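You operate a simulated robot arm through the tools that you are given. There is no shell and no other tool.

The job below is to be done with a simulated robot arm. You get a single attempt, and the scene is never put back.

## Task
Zero the counter, wind orange foil on drag till it shows 7 m, then put the brake on hold.
Fine: leave the rolls where they stand.

It is judged by the outcome, as a careful person would: the job done as asked, and still so three seconds after it is handed in. It fails if anything else is knocked over, pushed out of place, dropped, spilled or broken.

## Robot
A 7-joint arm with a fingered hand, fixed in place. Base frame: the origin is on the floor under the middle of its stand, x ahead of it, y to its left, z up. Units: m, rad, N and s.
With the tool pointing down near the work surface it reaches from about 0.12 to 0.74 m from the base axis. Its first joint turns from -1.204 to 3.002 rad. Payload 3.4 kg.
Tool frame: the origin (TCP) lies between the finger pads and is the grasp point; the fingertips stand 0.039 m ahead of it; z points along the fingers, y is the line along which they close. The gripper opens to 0.18 m; its body begins 0.111 m behind the TCP. The gripper is a hand of 3 fingers: y runs from the thumb to the fingers, the wrist lies at [0, 0, -0.262] in the tool frame, and closing takes about 1.5 s.
Orientation is told as [roll, pitch, yaw] about the base's x, y, z axes, in that order, counted from this pose: with the fingers straight down and closing along the base's y, the tool's x points along the base's -x, its y along +y and its z along -z.

## Interface
- The arm moves only by the tool play_rows. Its argument "moves" is a list of rows, each a list of 3 entries, a list of its own where there are three numbers: the shift along the tool's x, y, z in m, then the turn, a rotation vector about the tool's x, y, z in rad, then the finger opening in m, from 0 to 0.18. In form: [[[dx, dy, dz], [rx, ry, rz], fingers], ...]. A call has 1 to 20 rows; each row is the pose to reach, as a shift and turn from the pose commanded when the call began, along the tool's axes at that moment. Each row takes 0.2 s and may step no farther than 0.05 m and 0.15 rad from the row before; otherwise, or with a gripper value out of range, the whole call is refused. Where a pose cannot be reached the arm comes as near as it can. A force on the tool above 50 N (or 10 N above the force at the start of the call, whichever is more), or a blocked arm, ends the call early, and 0.2 s more pass. The fingers move at their own pace (about 0.072 m/s each) and stop on an object; they squeeze with about 24 N. The grip force told is the motor's: it shows also when the fingers shut on nothing. Time passes only in rows, and 0.2 s behind the last, so rows that repeat a pose let the fingers close. The reply holds the time, the measured pose of the TCP, the force on the tool along the base axes, the opening and the grip force, in the units named above and with some noise, with the torque about the TCP (base axes, N m) and any sound that the robot's microphone picked up, and new pictures: "pictures" is both (left out), scene, wrist or none.
- Cameras (640 x 400 px; columns grow to the right, rows downward): "scene" is fixed at [0.0483, 0.4997, 1.5572]; the picture's right is [-0.91, -0.41, 0.00], its down [-0.15, 0.33, -0.93] and it looks along [0.38, -0.85, -0.36] (base axes); focal length 362 px, centre (320, 200). "wrist" rides on the gripper at [0.063, -0.036, -0.128] in the tool frame; the picture's right is [0.50, 0.87, 0.00], its down [-0.75, 0.44, -0.49] and it looks along [-0.43, 0.25, 0.87] (tool axes); focal length 226 px, centre (320, 200).
- move_column(by): moves the trunk up (or, below 0, down) by that many m; the arm rides with it, the base frame stays. It gives what a move gives, with no picture.
- grasp_type(shape): the hand has 3 fingers and takes this shape, open, in about a second: jaw (thumb against the fingers, like two jaws); tri (thumb and two fingers); tip (a fingertip pinch); poke (one finger out to press); point (the index stretched); flat (the hand flat); cup (the hand cupped); fist (a fist). The gripper value then closes the fingers along that shape, each until it touches; the sizes above hold for jaw. It gives what a move gives, with no picture.
- pixel_to_xyz(camera, pixels): for up to 12 pixels [column, row] of the newest picture of that camera ("zoom" is the newest enlarged one), the place [x, y, z] in the base frame of the surface seen there, good to about 0.002 m. The clock stands still meanwhile.
- inspect(camera, box): a new picture of the part [left, top, right, bottom] of that camera's present view, enlarged. The clock stands still meanwhile.
- finish_job(): hands the job in; it is judged then, once.

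Open the gripper and draw the arm clear of the work before you hand the job in, unless the task says otherwise.

The tools are called after "Emit:" as a command line: name --argument value ..., lists and objects as JSON in quotes. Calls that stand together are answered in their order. play_rows: Moves the arm, as the interface text tells. Its arguments: {"type":"object","properties":{"moves":{"type":"array","items":{"type":"array"}},"pictures":{"type":"string","enum":["both","scene","wrist","none"]}},"required":["moves"]} The other tools are called the same way: move_column (by) moves the trunk up or down; grasp_type (shape) gives the hand a shape; pixel_to_xyz (camera, pixels) gives the place of the surface under pixels of a picture; inspect (camera, box) takes an enlarged picture of a part of a camera's view; finish_job () hands the job in.

At the start:

```text
clock: 0.0
ee_pos: [0.3757, -0.422, 1.292]
tcp_rot: [0.002, 0.002, 0.002]
force: [0.2, 0.6, 1.0]
torque: [0.0, 0.01, 0.0]
opening: 0.1797
finger_force: 0.0
shape: jaw
trunk travel left (down, up): [-0.4, 0.142]
```

scene: 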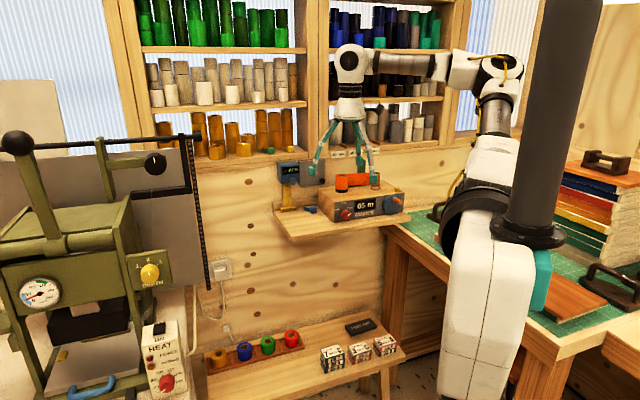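
wrist: 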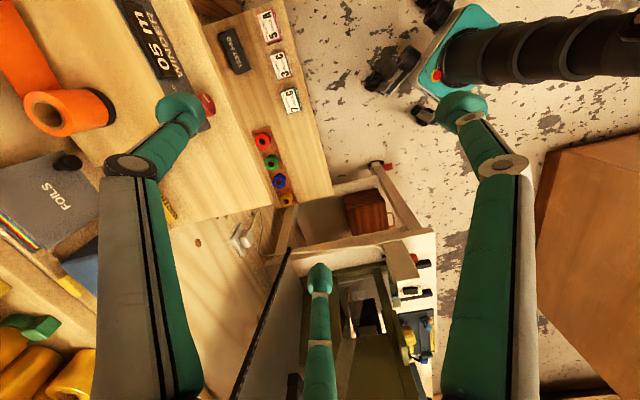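

The scene picture shows a foil rewinder on a shelf around (365,200) with a "05 m" display; I'll take enlarged looks at it from both cameras.

Emit:
inspect --camera "scene" --box '[265, 145, 425, 245]'

Emit:
inspect --camera "wrist" --box '[0, 0, 340, 212]'

```text
4.00 times, centred on (345, 195) of scene
```

zoom: 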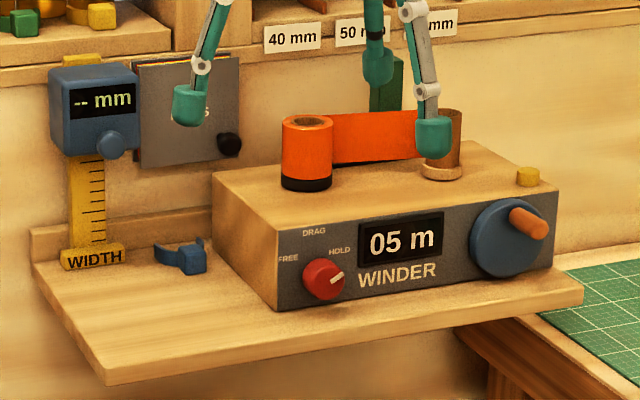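

```text
1.88 times, centred on (170, 106) of wrist
```

zoom: 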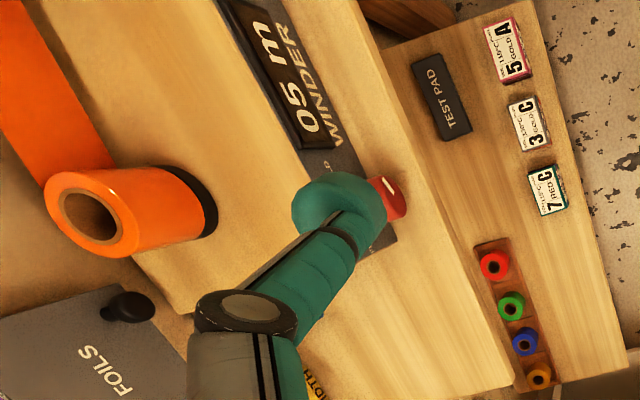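

The zoom shows the red brake knob (325,280), display, blue crank with orange handle (528,222) and a yellow button (528,178) on top. I'll zoom further and measure points.

Emit:
inspect --camera "scene" --box '[326, 180, 410, 232]'

```text
7.62 times, centred on (368, 206) of scene
```

zoom: 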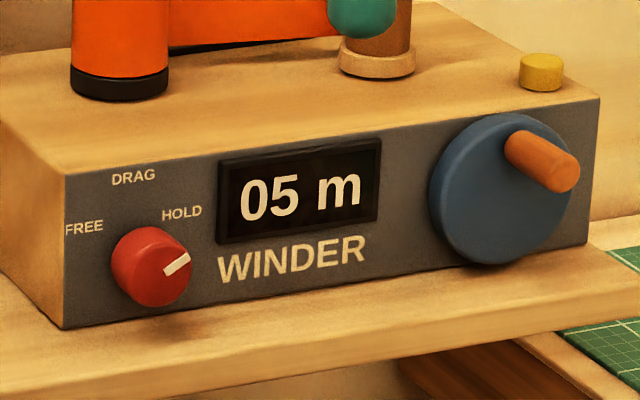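

Knob pointer is now at HOLD. I'll measure the panel corners, knob, crank, handle and button.

Emit:
pixel_to_xyz --camera "zoom" --pixels '[[66, 178], [598, 100], [66, 325], [586, 240], [150, 266], [176, 263], [84, 227], [133, 177], [182, 214], [543, 72], [565, 172], [515, 150]]'

Emit:
pixel_to_xyz --camera "zoom" --pixels '[[470, 190], [545, 215], [440, 160], [500, 125], [500, 250], [575, 215], [541, 60], [530, 85], [150, 232], [150, 300], [118, 270], [188, 275]]'

```text
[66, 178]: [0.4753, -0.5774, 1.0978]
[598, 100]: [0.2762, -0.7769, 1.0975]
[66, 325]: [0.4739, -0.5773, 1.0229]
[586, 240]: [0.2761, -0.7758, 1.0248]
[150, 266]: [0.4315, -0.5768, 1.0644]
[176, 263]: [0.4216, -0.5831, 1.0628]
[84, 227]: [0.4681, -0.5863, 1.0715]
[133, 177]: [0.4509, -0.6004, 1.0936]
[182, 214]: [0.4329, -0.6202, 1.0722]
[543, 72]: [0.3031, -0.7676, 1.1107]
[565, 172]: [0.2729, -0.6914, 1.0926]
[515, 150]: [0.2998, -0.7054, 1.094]
```

```text
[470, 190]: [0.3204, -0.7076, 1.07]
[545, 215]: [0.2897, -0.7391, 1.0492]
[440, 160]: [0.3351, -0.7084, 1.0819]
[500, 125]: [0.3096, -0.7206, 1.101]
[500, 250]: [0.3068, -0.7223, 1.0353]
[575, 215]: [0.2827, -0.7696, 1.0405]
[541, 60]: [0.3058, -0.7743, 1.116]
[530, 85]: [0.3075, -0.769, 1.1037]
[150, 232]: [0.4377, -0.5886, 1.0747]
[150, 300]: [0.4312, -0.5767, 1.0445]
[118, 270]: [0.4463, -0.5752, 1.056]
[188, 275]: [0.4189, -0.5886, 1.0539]
```

The fingers may hide parts, so I'll zoom tightly on the knob and on the crank to read the pointer angle and find centres, before any motion.

Emit:
inspect --camera "scene" --box '[328, 194, 364, 226]'

Emit:
pixel_to_xyz --camera "zoom" --pixels '[[60, 380], [320, 380], [100, 340], [260, 340], [320, 300], [400, 330], [230, 180], [200, 240], [280, 240], [240, 300], [330, 230], [270, 200]]'

Emit:
inspect --camera "scene" --box '[376, 180, 412, 220]'

```text
12.50 times, centred on (346, 210) of scene
```

zoom: 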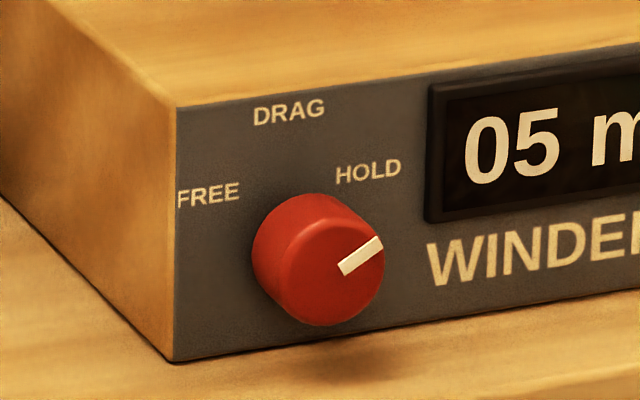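

```text
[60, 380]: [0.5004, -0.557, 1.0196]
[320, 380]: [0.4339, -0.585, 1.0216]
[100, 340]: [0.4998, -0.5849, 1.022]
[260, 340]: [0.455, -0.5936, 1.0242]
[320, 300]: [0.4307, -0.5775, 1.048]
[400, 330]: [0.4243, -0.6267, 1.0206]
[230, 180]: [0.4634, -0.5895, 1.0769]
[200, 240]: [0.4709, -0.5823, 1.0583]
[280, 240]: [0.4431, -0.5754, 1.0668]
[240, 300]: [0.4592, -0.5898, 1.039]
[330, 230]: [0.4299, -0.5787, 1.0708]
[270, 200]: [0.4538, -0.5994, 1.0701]
```

```text
10.00 times, centred on (394, 200) of scene
```

zoom: 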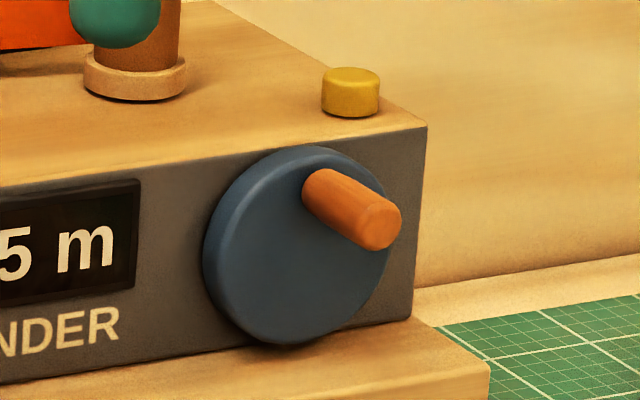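

Now measuring disc edge, handle end and button points in this crank zoom.

Emit:
pixel_to_xyz --camera "zoom" --pixels '[[225, 245], [240, 290], [300, 330], [360, 290], [375, 265], [300, 160], [250, 190], [380, 227], [367, 240], [390, 210], [330, 195], [310, 185]]'

Emit:
pixel_to_xyz --camera "zoom" --pixels '[[350, 76], [335, 76], [368, 76], [352, 70], [350, 85], [345, 105], [355, 115], [486, 368], [300, 360], [385, 350], [420, 330], [134, 60]]'

Emit:
inspect --camera "scene" --box '[265, 170, 425, 250]'

```text
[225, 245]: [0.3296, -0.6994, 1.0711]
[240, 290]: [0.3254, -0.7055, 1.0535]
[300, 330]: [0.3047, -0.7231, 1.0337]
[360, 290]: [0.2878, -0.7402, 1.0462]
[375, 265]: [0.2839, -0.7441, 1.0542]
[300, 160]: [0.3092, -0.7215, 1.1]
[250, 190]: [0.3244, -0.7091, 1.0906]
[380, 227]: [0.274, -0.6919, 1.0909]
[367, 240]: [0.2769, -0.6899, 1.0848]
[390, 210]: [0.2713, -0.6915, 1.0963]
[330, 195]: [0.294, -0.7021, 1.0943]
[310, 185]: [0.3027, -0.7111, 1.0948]
```

```text
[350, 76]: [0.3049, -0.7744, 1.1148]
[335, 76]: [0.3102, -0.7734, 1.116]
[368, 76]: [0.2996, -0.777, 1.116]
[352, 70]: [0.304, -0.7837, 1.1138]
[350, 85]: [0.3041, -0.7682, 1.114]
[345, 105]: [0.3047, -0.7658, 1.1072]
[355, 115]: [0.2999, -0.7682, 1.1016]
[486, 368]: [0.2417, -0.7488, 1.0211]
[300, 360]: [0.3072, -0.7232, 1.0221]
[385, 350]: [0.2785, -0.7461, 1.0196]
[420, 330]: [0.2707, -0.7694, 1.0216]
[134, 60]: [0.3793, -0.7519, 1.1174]
```

```text
4.00 times, centred on (345, 210) of scene
```

zoom: 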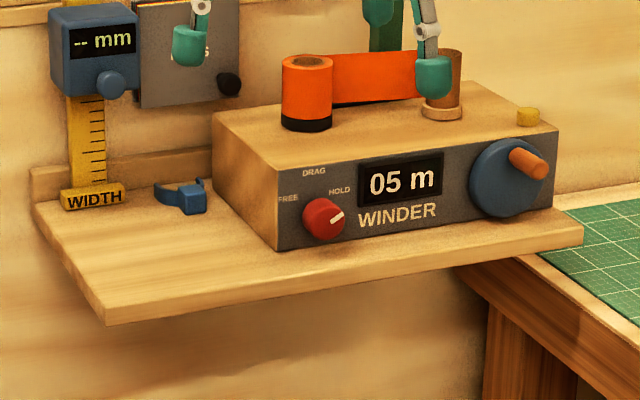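

The layout: panel normal ≈ (-0.707, 0.707, 0); knob face d≈0.032, crank handle tip d≈0.062, button top ≈ (0.304, -0.775, 1.115). I'll check the poke shape while still high and clear.

Emit:
grasp_type --shape "poke"

Emit:
play_rows --moves '[[[0, 0, 0], [0, 0, 0], 0.18], [[0, 0, 0], [0, 0, 0], 0.18]]' --pictures "both"

Emit:
inspect --camera "scene" --box '[290, 30, 420, 190]'

```text
clock: 0.9
ee_pos: [0.3747, -0.4176, 1.2937]
tcp_rot: [-0.005, 0.002, 0.0]
force: [-0.5, 0.2, 0.1]
torque: [0.0, 0.0, 0.03]
opening: 0.0002
finger_force: 0.0
shape: poke
trunk travel left (down, up): [-0.4, 0.142]
```

```text
clock: 1.5
ee_pos: [0.3749, -0.4168, 1.2939]
tcp_rot: [-0.003, 0.002, 0.002]
force: [0.5, 0.3, 0.5]
torque: [0.0, -0.03, 0.01]
opening: 0.0
finger_force: 0.0
shape: poke
trunk travel left (down, up): [-0.4, 0.142]
```

scene: 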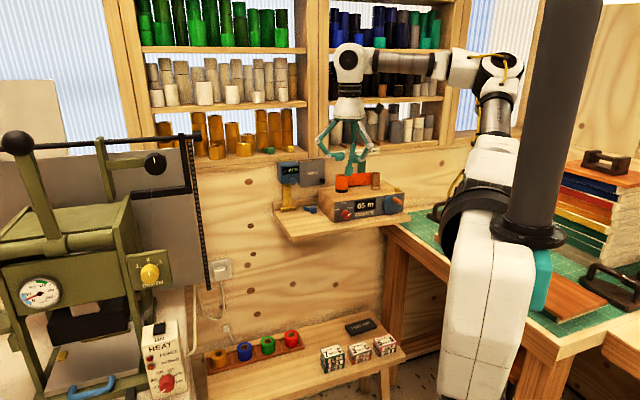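
wrist: 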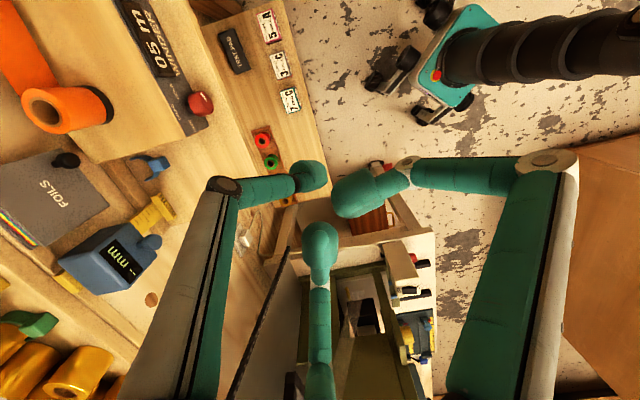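

```text
2.50 times, centred on (355, 110) of scene
```

zoom: 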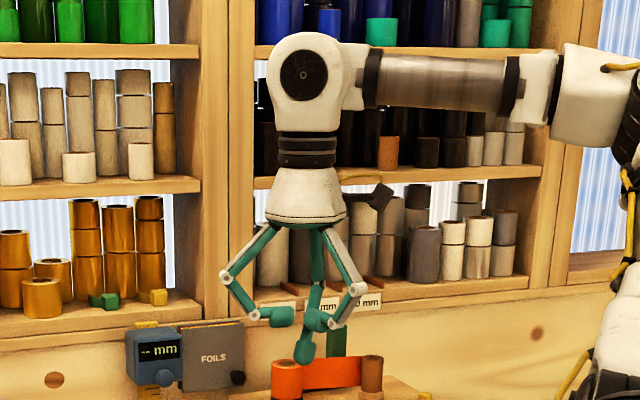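

The poke shape has one finger reaching down at zoom (305,355). I'll measure its tip and the other fingers' ends.

Emit:
pixel_to_xyz --camera "zoom" --pixels '[[305, 358], [305, 350], [310, 330], [282, 316], [318, 320], [227, 277], [357, 288], [300, 364]]'

Emit:
pixel_to_xyz --camera "wrist" --pixels '[[320, 232], [320, 270], [312, 176], [345, 195], [320, 330], [320, 245]]'

```text
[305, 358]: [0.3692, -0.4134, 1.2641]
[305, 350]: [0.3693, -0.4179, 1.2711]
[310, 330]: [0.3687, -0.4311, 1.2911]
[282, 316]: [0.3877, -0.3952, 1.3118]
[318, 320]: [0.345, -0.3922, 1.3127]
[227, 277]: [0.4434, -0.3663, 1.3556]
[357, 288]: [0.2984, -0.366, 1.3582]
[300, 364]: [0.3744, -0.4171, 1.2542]
```

```text
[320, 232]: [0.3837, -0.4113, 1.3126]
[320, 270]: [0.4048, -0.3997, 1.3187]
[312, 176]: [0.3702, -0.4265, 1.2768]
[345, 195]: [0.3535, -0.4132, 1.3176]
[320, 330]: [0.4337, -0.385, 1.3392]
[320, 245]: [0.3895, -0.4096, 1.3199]
```

The poke finger (thumb) tip sits about 0.04 m ahead of the TCP on the tool axis. Next I measure the wall, the ledge above the winder and the roll tops, to keep the hand clear near the button.

Emit:
inspect --camera "scene" --box '[260, 80, 460, 240]'

Emit:
pixel_to_xyz --camera "scene" --pixels '[[400, 149], [400, 135], [440, 145], [345, 155], [420, 170], [420, 190], [300, 158], [270, 180], [345, 180], [376, 176], [400, 110], [340, 145]]'

Emit:
pixel_to_xyz --camera "scene" --pixels '[[291, 238], [275, 212], [409, 221], [350, 228], [313, 170], [288, 170], [290, 205], [311, 209], [402, 200], [408, 205], [380, 140], [425, 110]]'

```text
2.50 times, centred on (360, 160) of scene
```

zoom: 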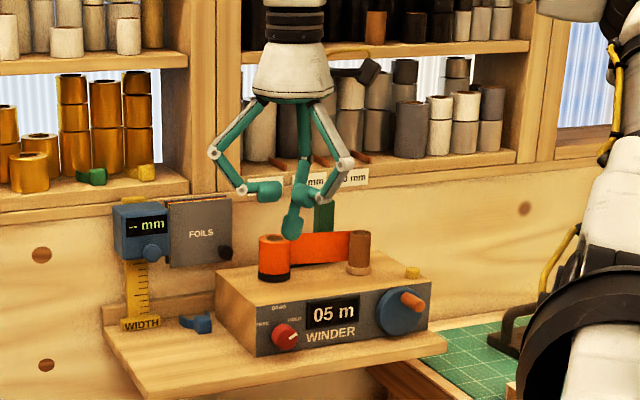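

```text
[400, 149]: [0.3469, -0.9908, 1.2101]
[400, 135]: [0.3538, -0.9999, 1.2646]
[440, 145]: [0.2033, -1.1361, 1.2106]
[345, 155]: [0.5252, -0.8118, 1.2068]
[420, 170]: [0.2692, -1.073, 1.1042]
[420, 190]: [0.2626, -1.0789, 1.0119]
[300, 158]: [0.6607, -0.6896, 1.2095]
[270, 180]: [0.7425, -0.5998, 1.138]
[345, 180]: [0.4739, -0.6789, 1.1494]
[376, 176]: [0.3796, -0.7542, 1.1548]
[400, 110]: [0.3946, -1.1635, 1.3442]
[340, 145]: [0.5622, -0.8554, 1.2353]
```

```text
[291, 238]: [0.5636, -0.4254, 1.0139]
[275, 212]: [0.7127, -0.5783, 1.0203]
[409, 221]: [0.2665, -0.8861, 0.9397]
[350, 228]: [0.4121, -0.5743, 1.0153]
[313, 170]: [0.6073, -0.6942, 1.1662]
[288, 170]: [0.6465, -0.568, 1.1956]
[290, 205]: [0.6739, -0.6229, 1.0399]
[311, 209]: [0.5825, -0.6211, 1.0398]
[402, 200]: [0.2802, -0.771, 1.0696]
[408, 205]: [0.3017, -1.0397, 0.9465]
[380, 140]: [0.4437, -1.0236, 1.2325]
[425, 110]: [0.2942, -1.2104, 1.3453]
```

The wall and ledge lie 0.2 m behind the panel and the core top is at z≈1.155, so a tilted poke (roll -0.6) above the button is clear. I move the fingertip to ~8 cm above the button at (0.304,-0.775).

Emit:
play_rows --moves '[[[0.0071, -0.0336, 0.0061], [0.06, 0, 0], 0.18], [[0.0142, -0.0671, 0.0122], [0.12, 0, 0], 0.18], [[0.0213, -0.1007, 0.0183], [0.18, 0, 0], 0.18], [[0.0284, -0.1342, 0.0244], [0.24, 0, 0], 0.18], [[0.0355, -0.1678, 0.0305], [0.3, 0, 0], 0.18], [[0.0426, -0.2013, 0.0366], [0.36, 0, 0], 0.18], [[0.0497, -0.2349, 0.0427], [0.42, 0, 0], 0.18], [[0.0568, -0.2684, 0.0488], [0.48, 0, 0], 0.18], [[0.0639, -0.302, 0.0549], [0.54, 0, 0], 0.18], [[0.071, -0.3355, 0.061], [0.6, 0, 0], 0.18], [[0.071, -0.3355, 0.061], [0.6, 0, 0], 0.18]]' --pictures "both"

Emit:
inspect --camera "scene" --box '[310, 110, 430, 230]'

```text
clock: 3.9
ee_pos: [0.3044, -0.7521, 1.2323]
tcp_rot: [-0.603, 0.003, 0.001]
force: [0.0, -0.5, 0.4]
torque: [-0.03, 0.03, -0.01]
opening: 0.0
finger_force: 0.2
shape: poke
trunk travel left (down, up): [-0.4, 0.142]
```

scene: 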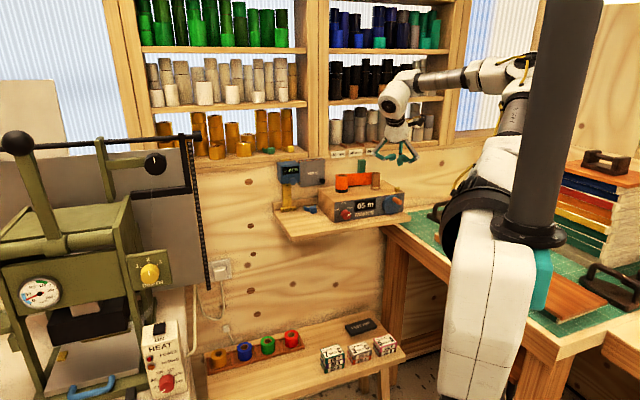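
wrist: 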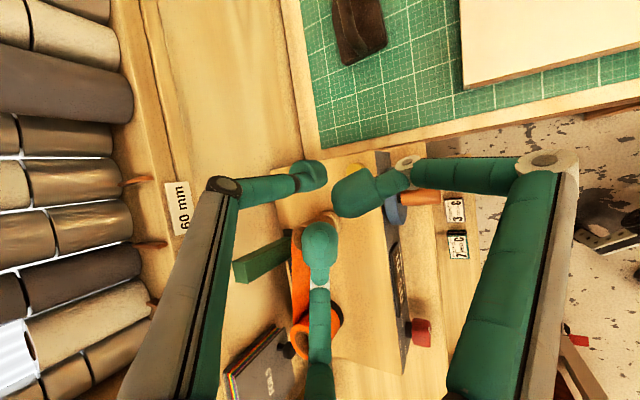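

```text
3.33 times, centred on (370, 170) of scene
```

zoom: 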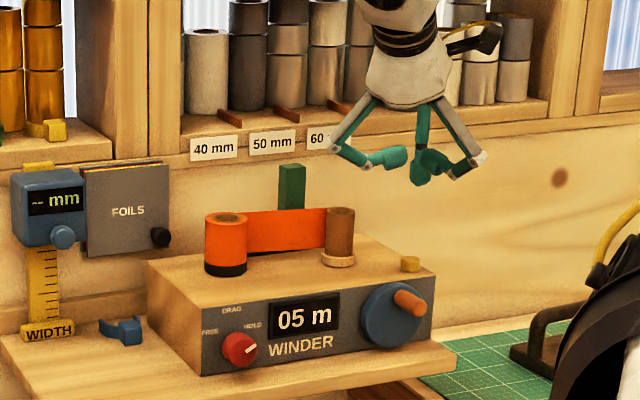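

The pose was reached exactly and the counter still reads 05. I measure the poke fingertip at zoom (416,182) and the button again.

Emit:
pixel_to_xyz --camera "zoom" --pixels '[[416, 183], [418, 178], [412, 186], [410, 262], [411, 258], [422, 165]]'

Emit:
pixel_to_xyz --camera "wrist" --pixels '[[320, 175], [312, 170], [350, 160], [300, 185]]'

```text
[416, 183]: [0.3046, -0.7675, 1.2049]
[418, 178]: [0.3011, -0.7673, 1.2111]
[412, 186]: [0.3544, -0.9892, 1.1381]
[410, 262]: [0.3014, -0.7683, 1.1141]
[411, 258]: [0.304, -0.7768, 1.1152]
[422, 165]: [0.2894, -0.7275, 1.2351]
```

```text
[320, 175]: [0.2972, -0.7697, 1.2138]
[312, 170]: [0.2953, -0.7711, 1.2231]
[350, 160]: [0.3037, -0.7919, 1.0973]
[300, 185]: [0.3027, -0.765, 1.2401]
```

The tip is directly above the button (tip bottom ≈1.20, button top 1.115). I lower it straight down 8 cm, stopping about 5 mm short.

Emit:
play_rows --moves '[[[0, 0.0141, 0.0206], [0, 0, 0], 0.18], [[0, 0.0283, 0.0413], [0, 0, 0], 0.18], [[0, 0.0396, 0.0578], [0, 0, 0], 0.18], [[0, 0.0452, 0.066], [0, 0, 0], 0.18], [[0, 0.0452, 0.066], [0, 0, 0], 0.18]]' --pictures "none"

Emit:
inspect --camera "scene" --box '[350, 150, 430, 220]'

```text
clock: 5.1
ee_pos: [0.3036, -0.7524, 1.1533]
tcp_rot: [-0.605, 0.0, 0.001]
force: [-0.5, -0.3, -0.4]
torque: [0.01, 0.04, 0.01]
opening: 0.0
finger_force: 0.1
shape: poke
trunk travel left (down, up): [-0.4, 0.142]
```

```text
5.71 times, centred on (390, 185) of scene
```

zoom: 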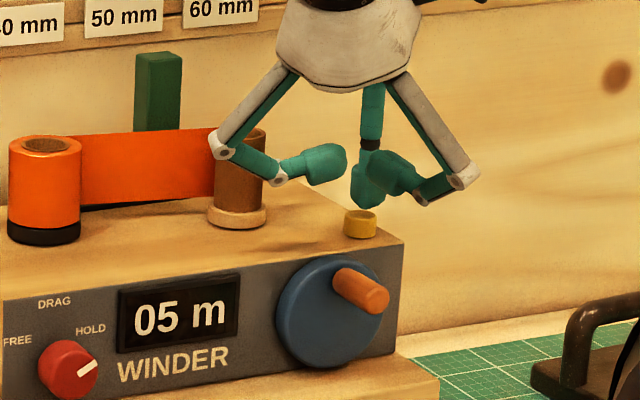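

The fingertip hovers just over the button. I press down in small steps to about 1 cm and read force and counter.

Emit:
play_rows --moves '[[[0, 0.0023, 0.0033], [0, 0, 0], 0.18], [[0, 0.0034, 0.005], [0, 0, 0], 0.18], [[0, 0.0045, 0.0066], [0, 0, 0], 0.18], [[0, 0.0057, 0.0083], [0, 0, 0], 0.18], [[0, 0.0057, 0.0083], [0, 0, 0], 0.18]]' --pictures "none"

Emit:
inspect --camera "scene" --box '[350, 150, 430, 220]'

```text
clock: 6.3
ee_pos: [0.3046, -0.7521, 1.1435]
tcp_rot: [-0.604, 0.001, 0.001]
force: [1.2, -0.2, 0.5]
torque: [-0.07, -0.05, 0.01]
opening: 0.0
finger_force: 0.1
shape: poke
trunk travel left (down, up): [-0.4, 0.142]
```

```text
5.71 times, centred on (390, 185) of scene
```

zoom: 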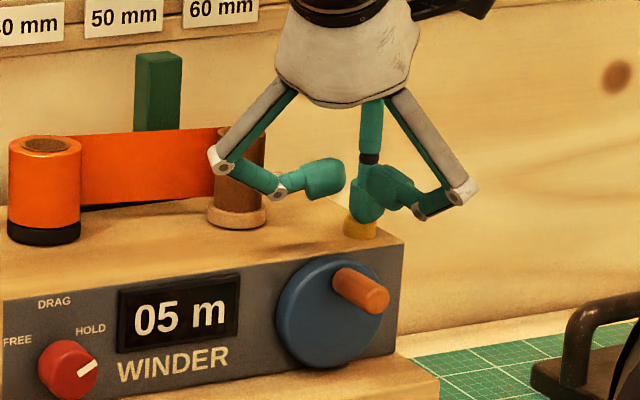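

The tip is about at the button top but no force yet and still 05. I press a further few mm.

Emit:
play_rows --moves '[[[0, 0.0011, 0.0016], [0, 0, 0], 0.18], [[0, 0.0017, 0.0025], [0, 0, 0], 0.18], [[0, 0.0023, 0.0033], [0, 0, 0], 0.18], [[0, 0.0028, 0.0041], [0, 0, 0], 0.18], [[0, 0.0028, 0.0041], [0, 0, 0], 0.18]]' --pictures "none"

Emit:
inspect --camera "scene" --box '[350, 150, 430, 220]'

```text
clock: 7.5
ee_pos: [0.3037, -0.754, 1.1409]
tcp_rot: [-0.604, 0.001, 0.0]
force: [0.2, 2.3, 4.2]
torque: [-0.07, -0.02, 0.02]
opening: 0.0002
finger_force: 0.0
shape: poke
trunk travel left (down, up): [-0.4, 0.142]
heard: click
```

```text
5.71 times, centred on (390, 185) of scene
```

zoom: 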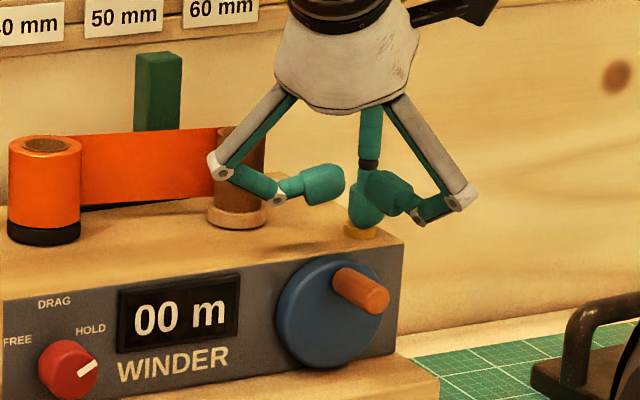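

A click was heard and the counter now reads 00 m. I lift straight off the button and draw back to clear space.

Emit:
play_rows --moves '[[[0, -0.017, -0.0248], [0, 0, 0], 0.18], [[0, -0.0396, -0.0578], [0, 0, 0], 0.18], [[0, -0.0565, -0.0825], [0, 0, 0], 0.18], [[0, -0.022, -0.111], [0, 0, 0], 0.18], [[0, 0.02, -0.138], [0, 0, 0], 0.18], [[0, 0.0673, -0.1673], [0, 0, 0], 0.18], [[0, 0.0673, -0.1673], [0, 0, 0], 0.18]]' --pictures "scene"

Emit:
inspect --camera "scene" --box '[310, 110, 430, 230]'

```text
refused: row 6 steps farther than a row can; nothing moved
```

```text
3.33 times, centred on (370, 170) of scene
```

zoom: 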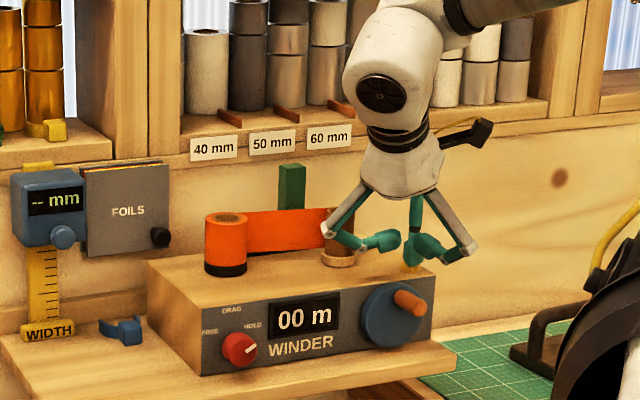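

The call was refused because one step was too long; I repeat the retreat with smaller steps.

Emit:
play_rows --moves '[[[0, -0.017, -0.0248], [0, 0, 0], 0.18], [[0, -0.0396, -0.0578], [0, 0, 0], 0.18], [[0, -0.0565, -0.0825], [0, 0, 0], 0.18], [[0, -0.025, -0.105], [0, 0, 0], 0.18], [[0, 0.006, -0.128], [0, 0, 0], 0.18], [[0, 0.037, -0.148], [0, 0, 0], 0.18], [[0, 0.0673, -0.1673], [0, 0, 0], 0.18], [[0, 0.0673, -0.1673], [0, 0, 0], 0.18]]' --pictures "scene"

Emit:
inspect --camera "scene" --box '[310, 110, 430, 230]'

```text
clock: 9.3
ee_pos: [0.3029, -0.6026, 1.2367]
tcp_rot: [-0.602, -0.001, 0.001]
force: [-1.1, 0.3, 0.6]
torque: [-0.02, 0.0, 0.02]
opening: 0.0
finger_force: 0.0
shape: poke
trunk travel left (down, up): [-0.4, 0.142]
```

scene: 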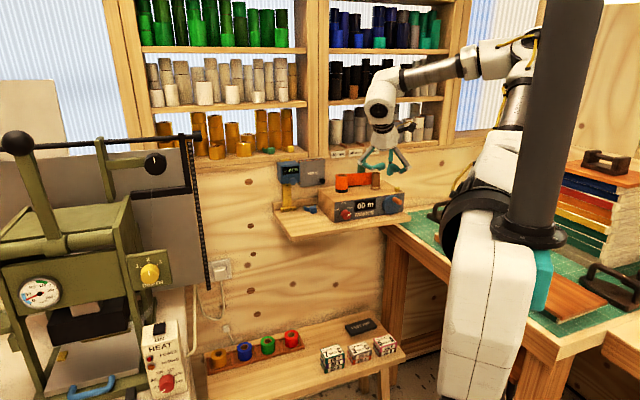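

```text
3.33 times, centred on (370, 170) of scene
```

zoom: 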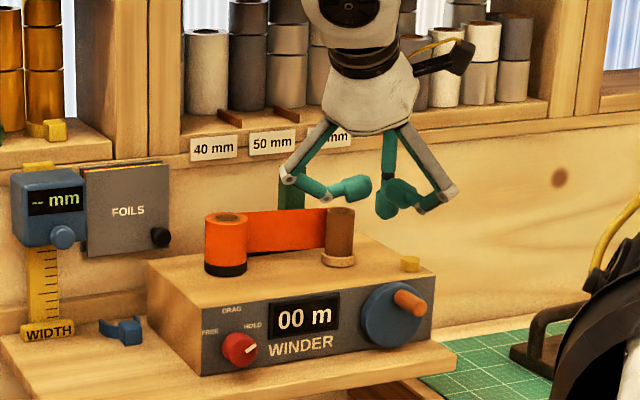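

Counter shows 00 m and the hand is clear. Next I draw back in front of the brake knob and tilt the hand horizontal, pointing along the knob axis (thumb up), still well away from the panel.

Emit:
play_rows --moves '[[[0.0033, 0.0185, -0.0077], [0.102, -0.0801, -0.0422], 0.18], [[0.0066, 0.037, -0.0155], [0.204, -0.1602, -0.0845], 0.18], [[0.0098, 0.0556, -0.0232], [0.306, -0.2403, -0.1267], 0.18], [[0.0131, 0.0741, -0.031], [0.408, -0.3204, -0.1689], 0.18], [[0.0164, 0.0926, -0.0387], [0.5099, -0.4006, -0.2112], 0.18], [[0.0197, 0.1111, -0.0465], [0.6119, -0.4807, -0.2534], 0.18], [[0.0229, 0.1297, -0.0542], [0.7139, -0.5608, -0.2956], 0.18], [[0.0262, 0.1482, -0.062], [0.8159, -0.6409, -0.3379], 0.18], [[0.0295, 0.1667, -0.0697], [0.9179, -0.721, -0.3801], 0.18], [[0.0295, 0.1667, -0.0697], [0.9179, -0.721, -0.3801], 0.18]]' --pictures "both"

```text
clock: 11.5
ee_pos: [0.4094, -0.4994, 1.1345]
tcp_rot: [-1.574, 0.003, 0.785]
force: [-0.3, 0.2, 0.2]
torque: [-0.02, -0.01, 0.05]
opening: 0.0
finger_force: 0.1
shape: poke
out of reach, approached as far as the arm can: row 4, 5, 6, 7, 8, 9, 10
trunk travel left (down, up): [-0.4, 0.142]
```

scene: 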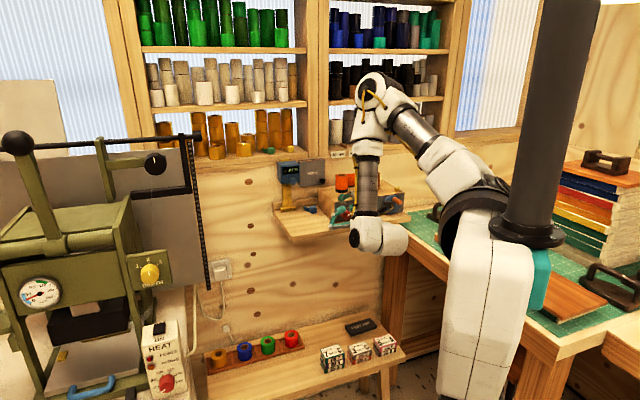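
wrist: 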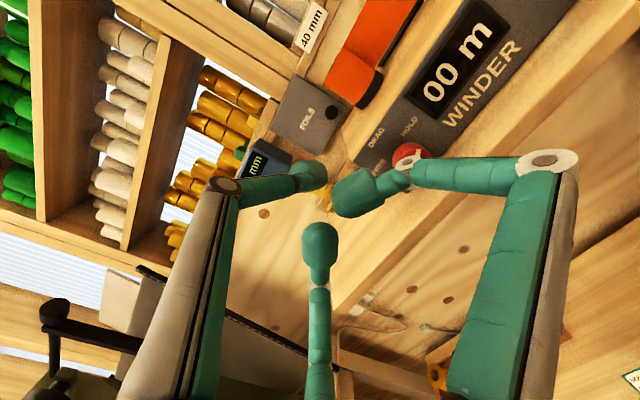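

The arm could not retract that far while horizontal; it stopped at (0.409,-0.499,1.135) with the right orientation, clear of the panel. I measure the arm's joints in the scene picture to understand its reach.

Emit:
pixel_to_xyz --camera "scene" --pixels '[[470, 215], [440, 155], [410, 120], [372, 92], [365, 160], [385, 235], [355, 238], [520, 235], [480, 270], [490, 330], [550, 100], [450, 185]]'

Emit:
inspect --camera "scene" --box '[300, 60, 540, 290]'

Emit:
inspect --camera "wrist" --box '[240, 80, 480, 230]'

```text
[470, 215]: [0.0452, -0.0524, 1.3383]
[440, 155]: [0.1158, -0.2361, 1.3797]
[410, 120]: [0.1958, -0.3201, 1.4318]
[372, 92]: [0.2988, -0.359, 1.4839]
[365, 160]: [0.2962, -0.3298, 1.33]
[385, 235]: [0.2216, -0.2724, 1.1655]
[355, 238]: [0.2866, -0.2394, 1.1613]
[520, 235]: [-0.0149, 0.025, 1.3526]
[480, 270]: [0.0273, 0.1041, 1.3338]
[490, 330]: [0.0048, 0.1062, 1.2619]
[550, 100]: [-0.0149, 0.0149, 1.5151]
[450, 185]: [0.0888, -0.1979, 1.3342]
```

```text
1.74 times, centred on (420, 175) of scene
```

zoom: 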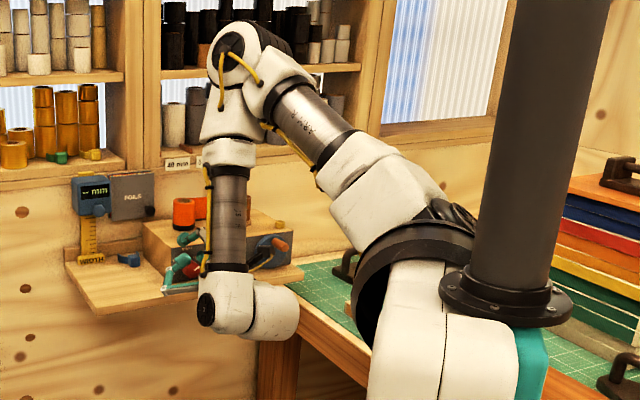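

```text
2.67 times, centred on (360, 155) of wrist
```

zoom: 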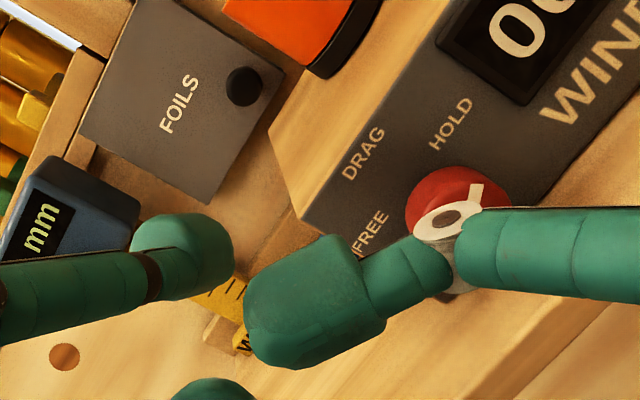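

The shoulder sits at z≈1.33 and the elbow is tightly folded, so raising the trunk gives more room to bring the wrist close. I raise it 0.14 m; the hand rises straight up in free space.

Emit:
move_column --by 0.14

Emit:
play_rows --moves '[[[0, 0, 0], [0, 0, 0], 0.18], [[0, 0, 0], [0, 0, 0], 0.18]]' --pictures "both"

```text
clock: 13.2
ee_pos: [0.4117, -0.5028, 1.2741]
tcp_rot: [-1.57, 0.001, 0.784]
force: [-0.4, -0.2, -0.5]
torque: [-0.05, 0.04, 0.01]
opening: 0.0
finger_force: 0.0
shape: poke
trunk travel left (down, up): [-0.54, 0.002]
```

```text
clock: 13.8
ee_pos: [0.4117, -0.5012, 1.2754]
tcp_rot: [-1.572, 0.001, 0.786]
force: [0.6, 0.4, 0.4]
torque: [0.02, -0.04, -0.01]
opening: 0.0
finger_force: 0.0
shape: poke
trunk travel left (down, up): [-0.54, 0.002]
```

scene: 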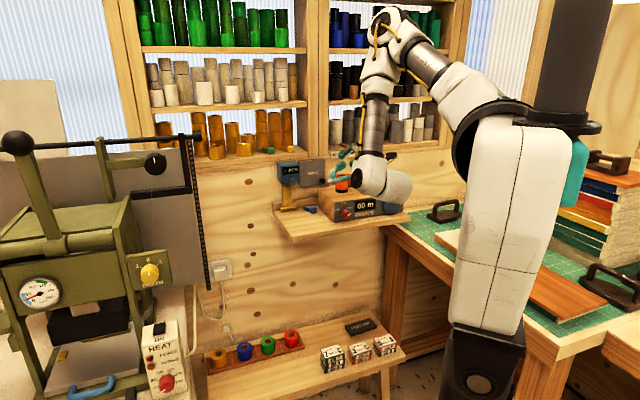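
wrist: 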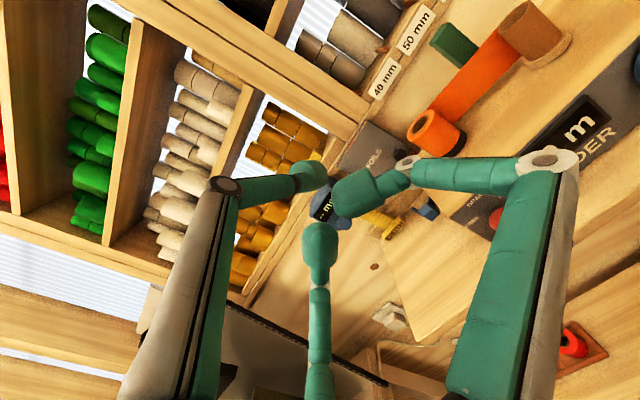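

The arm held its pose, so the commanded pose follows the reached one. I now back off from the panel along the tool axis, shift to the knob's column and lower a little.

Emit:
play_rows --moves '[[[0.0, 0.0, -0.03], [0, 0, 0], 0.18], [[0.011, 0.019, -0.0611], [0, 0, 0], 0.18], [[0.022, 0.038, -0.0611], [0, 0, 0], 0.18], [[0.033, 0.057, -0.0611], [0, 0, 0], 0.18], [[0.0444, 0.0754, -0.0611], [0, 0, 0], 0.18], [[0.0444, 0.0754, -0.0611], [0, 0, 0], 0.18]]' --pictures "none"

Emit:
grasp_type --shape "tip"

Emit:
play_rows --moves '[[[0, 0, 0], [0, 0, 0], 0.18], [[0, 0, 0], [0, 0, 0], 0.18], [[0, 0, 0], [0, 0, 0], 0.18]]' --pictures "both"

Emit:
inspect --camera "scene" --box '[290, 130, 430, 240]'

```text
clock: 15.2
ee_pos: [0.3946, -0.5216, 1.2364]
tcp_rot: [-1.564, 0.003, 0.774]
force: [-0.5, -0.2, 0.2]
torque: [-0.03, -0.01, 0.0]
opening: 0.0
finger_force: 0.2
shape: poke
out of reach, approached as far as the arm can: row 1, 2, 3, 4, 5, 6
trunk travel left (down, up): [-0.54, 0.002]
```

```text
clock: 16.1
ee_pos: [0.3951, -0.5219, 1.2353]
tcp_rot: [-1.563, 0.0, 0.774]
force: [0.5, 0.7, -0.1]
torque: [0.01, 0.02, 0.01]
opening: 0.1802
finger_force: 0.0
shape: tip
trunk travel left (down, up): [-0.54, 0.002]
```

```text
clock: 16.9
ee_pos: [0.3962, -0.5234, 1.2351]
tcp_rot: [-1.564, 0.002, 0.775]
force: [-0.1, -0.1, 0.9]
torque: [0.01, 0.01, -0.04]
opening: 0.1799
finger_force: 0.0
shape: tip
trunk travel left (down, up): [-0.54, 0.002]
```

scene: 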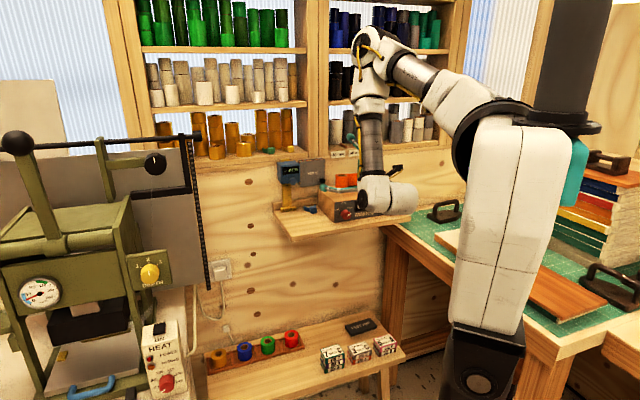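
wrist: 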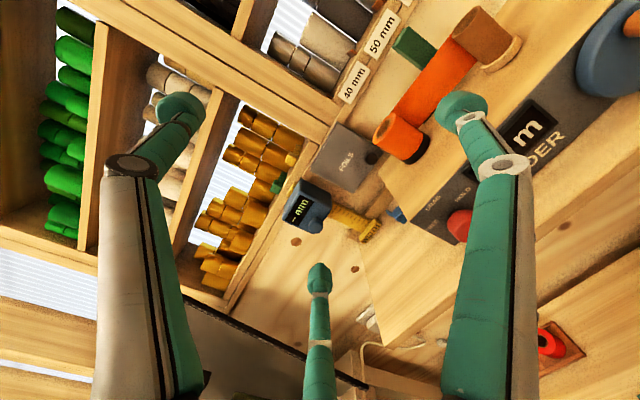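

```text
3.64 times, centred on (360, 185) of scene
```

zoom: 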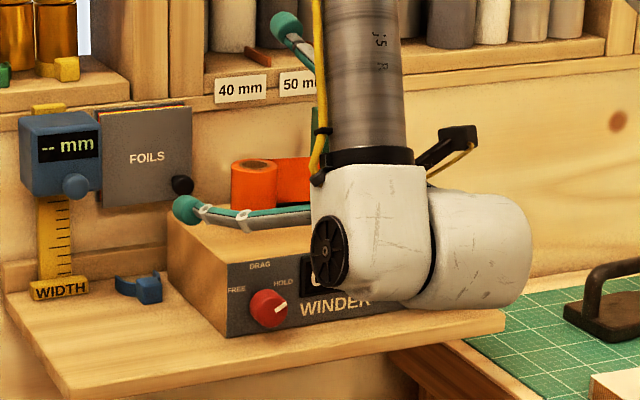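

The tip shape opens all three fingers wide. Again only part of the motion was reachable in this orientation, so I measure the wrist parts in the zoom to understand which limit is hit.

Emit:
pixel_to_xyz --camera "zoom" --pixels '[[330, 250], [380, 220], [480, 250], [520, 260], [440, 140], [365, 80], [185, 208], [290, 28], [360, 10], [245, 216], [400, 180], [420, 290]]'

Emit:
pixel_to_xyz --camera "scene" --pixels '[[366, 45], [395, 65], [435, 95], [465, 130], [480, 150], [500, 160], [500, 100], [370, 100], [540, 70], [575, 115]]'

```text
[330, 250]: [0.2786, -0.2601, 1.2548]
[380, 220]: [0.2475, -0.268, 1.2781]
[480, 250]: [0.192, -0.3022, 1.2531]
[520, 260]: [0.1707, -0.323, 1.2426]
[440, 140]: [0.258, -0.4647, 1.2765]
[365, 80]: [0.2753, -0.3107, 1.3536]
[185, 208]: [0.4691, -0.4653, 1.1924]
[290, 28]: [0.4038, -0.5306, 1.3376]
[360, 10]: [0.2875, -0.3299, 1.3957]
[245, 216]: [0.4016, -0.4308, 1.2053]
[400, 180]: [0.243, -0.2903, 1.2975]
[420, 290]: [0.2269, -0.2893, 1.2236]
```

```text
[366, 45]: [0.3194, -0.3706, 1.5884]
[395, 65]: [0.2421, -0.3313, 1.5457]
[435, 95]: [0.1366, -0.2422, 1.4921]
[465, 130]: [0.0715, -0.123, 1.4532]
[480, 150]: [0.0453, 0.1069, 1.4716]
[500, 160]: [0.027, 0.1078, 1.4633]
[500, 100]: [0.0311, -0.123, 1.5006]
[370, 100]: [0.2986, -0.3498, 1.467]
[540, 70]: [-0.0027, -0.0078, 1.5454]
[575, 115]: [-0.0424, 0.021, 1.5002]
```

The elbow is near its folding limit here, so the hand must be lower to back away. First I close the tip shape to 0.05 m to see how its fingers move.

Emit:
play_rows --moves '[[[0, 0, 0], [0, 0, 0], 0.12], [[0, 0, 0], [0, 0, 0], 0.05], [[0, 0, 0], [0, 0, 0], 0.05], [[0, 0, 0], [0, 0, 0], 0.05], [[0, 0, 0], [0, 0, 0], 0.05], [[0, 0, 0], [0, 0, 0], 0.05], [[0, 0, 0], [0, 0, 0], 0.05]]' --pictures "wrist"

Emit:
inspect --camera "scene" --box '[290, 130, 430, 240]'

```text
clock: 18.5
ee_pos: [0.3945, -0.5241, 1.2356]
tcp_rot: [-1.563, 0.001, 0.775]
force: [0.7, -0.2, 0.8]
torque: [0.0, 0.0, -0.01]
opening: 0.0502
finger_force: 0.1
shape: tip
trunk travel left (down, up): [-0.54, 0.002]
```

wrist: 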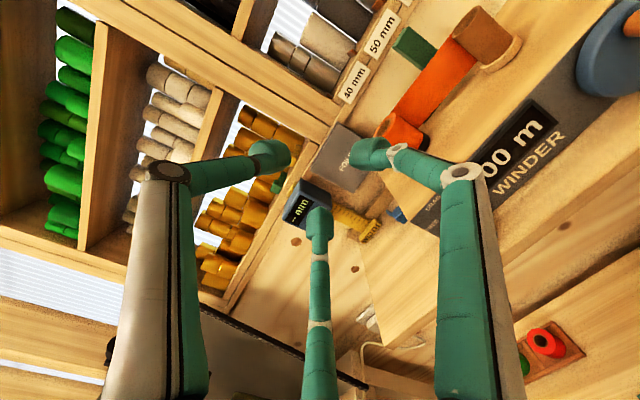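

```text
3.64 times, centred on (360, 185) of scene
```

zoom: 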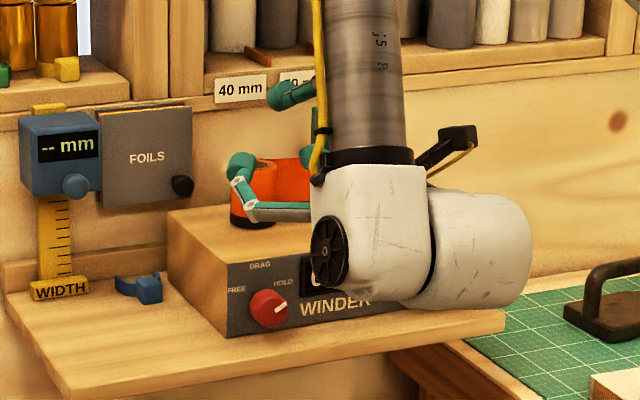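

The three fingers close radially with strongly bent tips in the tip shape. I try the jaw shape here, then close it to compare how straight the fingertips stay.

Emit:
grasp_type --shape "jaw"

Emit:
play_rows --moves '[[[0, 0, 0], [0, 0, 0], 0.12], [[0, 0, 0], [0, 0, 0], 0.05], [[0, 0, 0], [0, 0, 0], 0.05], [[0, 0, 0], [0, 0, 0], 0.05], [[0, 0, 0], [0, 0, 0], 0.05], [[0, 0, 0], [0, 0, 0], 0.05], [[0, 0, 0], [0, 0, 0], 0.05]]' --pictures "wrist"

Emit:
inspect --camera "scene" --box '[290, 130, 430, 240]'

```text
clock: 19.4
ee_pos: [0.3952, -0.5232, 1.2355]
tcp_rot: [-1.563, 0.001, 0.774]
force: [-0.1, 0.1, -0.5]
torque: [0.03, 0.01, 0.02]
opening: 0.18
finger_force: 0.1
shape: jaw
trunk travel left (down, up): [-0.54, 0.002]
```

```text
clock: 21.0
ee_pos: [0.3964, -0.5215, 1.2368]
tcp_rot: [-1.564, 0.002, 0.776]
force: [0.1, 0.2, -0.3]
torque: [-0.02, 0.0, 0.0]
opening: 0.0504
finger_force: 0.0
shape: jaw
trunk travel left (down, up): [-0.54, 0.002]
```

wrist: 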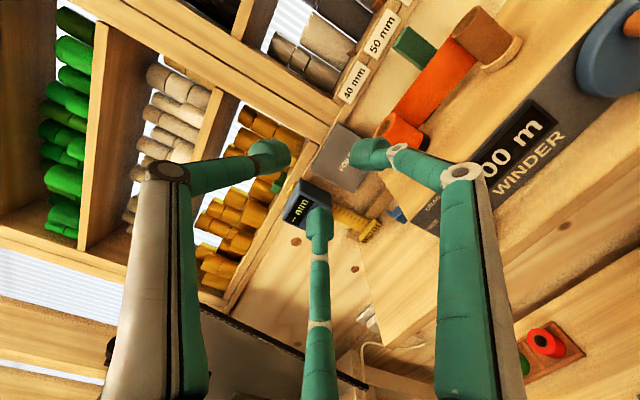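

```text
3.64 times, centred on (360, 185) of scene
```

zoom: 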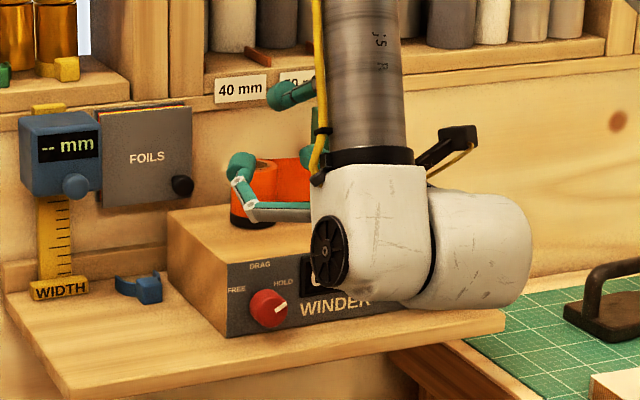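

Jaw looks the same as tip. I measure the fingers' link positions at opening 0.05 from both cameras.

Emit:
pixel_to_xyz --camera "zoom" --pixels '[[240, 160], [236, 170], [245, 180], [240, 193], [252, 205], [280, 212], [300, 212], [280, 97], [272, 95], [295, 92], [305, 88]]'

Emit:
pixel_to_xyz --camera "wrist" --pixels '[[275, 153], [250, 155], [200, 172], [165, 172], [160, 250], [370, 152], [395, 155], [430, 170], [462, 172], [318, 215], [318, 250], [318, 320]]'

```text
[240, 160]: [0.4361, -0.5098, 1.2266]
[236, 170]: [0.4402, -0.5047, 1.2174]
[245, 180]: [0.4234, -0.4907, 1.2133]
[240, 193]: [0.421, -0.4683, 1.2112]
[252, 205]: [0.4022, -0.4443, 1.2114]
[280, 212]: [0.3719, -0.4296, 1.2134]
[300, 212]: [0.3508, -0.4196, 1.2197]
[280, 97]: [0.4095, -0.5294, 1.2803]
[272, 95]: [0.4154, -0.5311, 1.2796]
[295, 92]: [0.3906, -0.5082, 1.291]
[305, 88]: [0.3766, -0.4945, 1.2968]
```

```text
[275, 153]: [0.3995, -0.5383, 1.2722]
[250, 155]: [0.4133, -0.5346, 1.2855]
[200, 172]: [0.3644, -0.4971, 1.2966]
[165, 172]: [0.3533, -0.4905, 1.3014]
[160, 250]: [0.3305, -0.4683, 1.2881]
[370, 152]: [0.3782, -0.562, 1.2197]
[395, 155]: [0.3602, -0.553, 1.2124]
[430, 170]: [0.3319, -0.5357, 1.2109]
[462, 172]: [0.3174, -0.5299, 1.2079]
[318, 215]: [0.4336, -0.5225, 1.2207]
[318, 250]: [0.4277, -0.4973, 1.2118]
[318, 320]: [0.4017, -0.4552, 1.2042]
```

The finger tips tilt only ~20° inwards, so with the hand pitched 25° down and turned 30° clockwise I can grip the knob without the lower finger touching the shelf. I move to a pre-approach pose about 8 cm out from the knob with that orientation.

Emit:
play_rows --moves '[[[0.0048, 0.0139, -0.0019], [-0.0528, -0.0157, 0.064], 0.05], [[0.0095, 0.0278, -0.0039], [-0.1056, -0.0315, 0.1281], 0.05], [[0.0143, 0.0417, -0.0058], [-0.1583, -0.0472, 0.1921], 0.05], [[0.019, 0.0556, -0.0077], [-0.2111, -0.063, 0.2562], 0.05], [[0.0238, 0.0694, -0.0096], [-0.2639, -0.0787, 0.3202], 0.05], [[0.0285, 0.0833, -0.0116], [-0.3167, -0.0944, 0.3842], 0.05], [[0.0333, 0.0972, -0.0135], [-0.3694, -0.1102, 0.4483], 0.05], [[0.038, 0.1111, -0.0154], [-0.4222, -0.1259, 0.5123], 0.05], [[0.038, 0.1111, -0.0154], [-0.4222, -0.1259, 0.5123], 0.05]]' --pictures "both"

Emit:
inspect --camera "wrist" --box '[220, 60, 480, 220]'

```text
clock: 23.0
ee_pos: [0.4365, -0.4736, 1.2078]
tcp_rot: [-1.095, -0.478, 0.716]
force: [-0.5, 0.3, -0.3]
torque: [0.01, -0.01, 0.02]
opening: 0.0502
finger_force: 0.0
shape: jaw
out of reach, approached as far as the arm can: row 1, 2, 3, 4, 5, 6, 7, 8, 9
trunk travel left (down, up): [-0.54, 0.002]
```

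scene: 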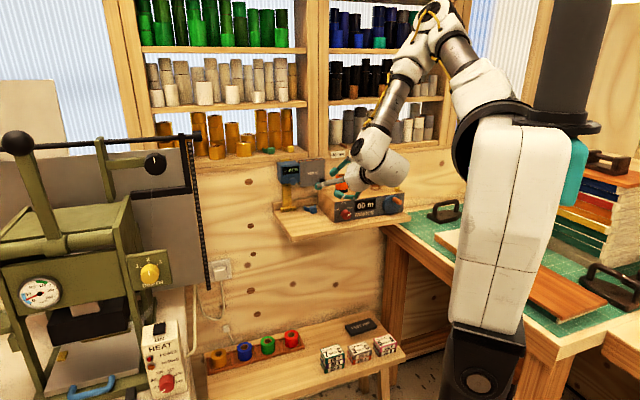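
wrist: 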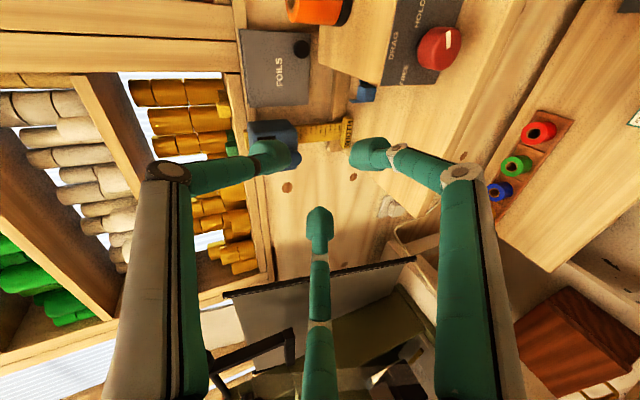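

```text
2.46 times, centred on (350, 140) of wrist
```

zoom: 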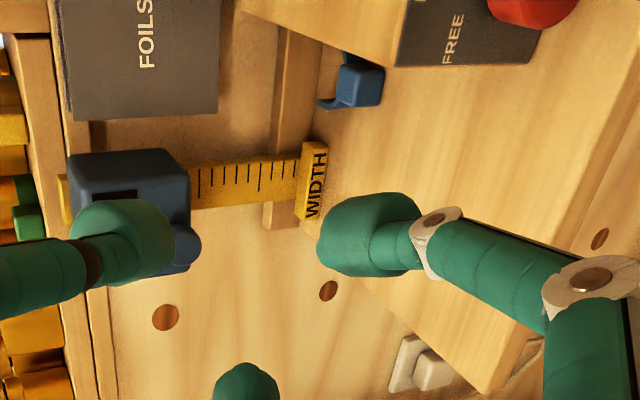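

Still out of reach: the arm stopped at (0.437,-0.474,1.208). I measure the elbow, forearm and wrist points again to see which joint is limiting.

Emit:
pixel_to_xyz --camera "scene" --pixels '[[440, 15], [425, 45], [410, 75], [390, 110], [370, 148], [395, 165], [460, 55], [480, 90], [500, 105], [470, 140], [360, 180], [345, 182]]'

Emit:
inspect --camera "scene" --box '[310, 0, 550, 220]'

```text
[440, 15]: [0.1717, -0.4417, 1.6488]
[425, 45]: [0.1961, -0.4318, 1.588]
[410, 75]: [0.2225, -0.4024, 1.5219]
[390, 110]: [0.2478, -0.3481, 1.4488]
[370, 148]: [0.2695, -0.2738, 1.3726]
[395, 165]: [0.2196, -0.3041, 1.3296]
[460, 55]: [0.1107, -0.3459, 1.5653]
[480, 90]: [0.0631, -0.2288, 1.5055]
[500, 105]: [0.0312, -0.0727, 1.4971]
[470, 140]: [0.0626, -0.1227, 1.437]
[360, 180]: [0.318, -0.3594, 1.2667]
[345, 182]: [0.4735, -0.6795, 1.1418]
```

```text
1.82 times, centred on (430, 110) of scene
```

zoom: 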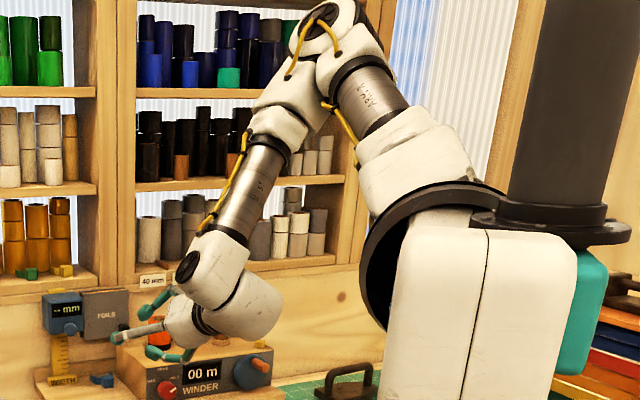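

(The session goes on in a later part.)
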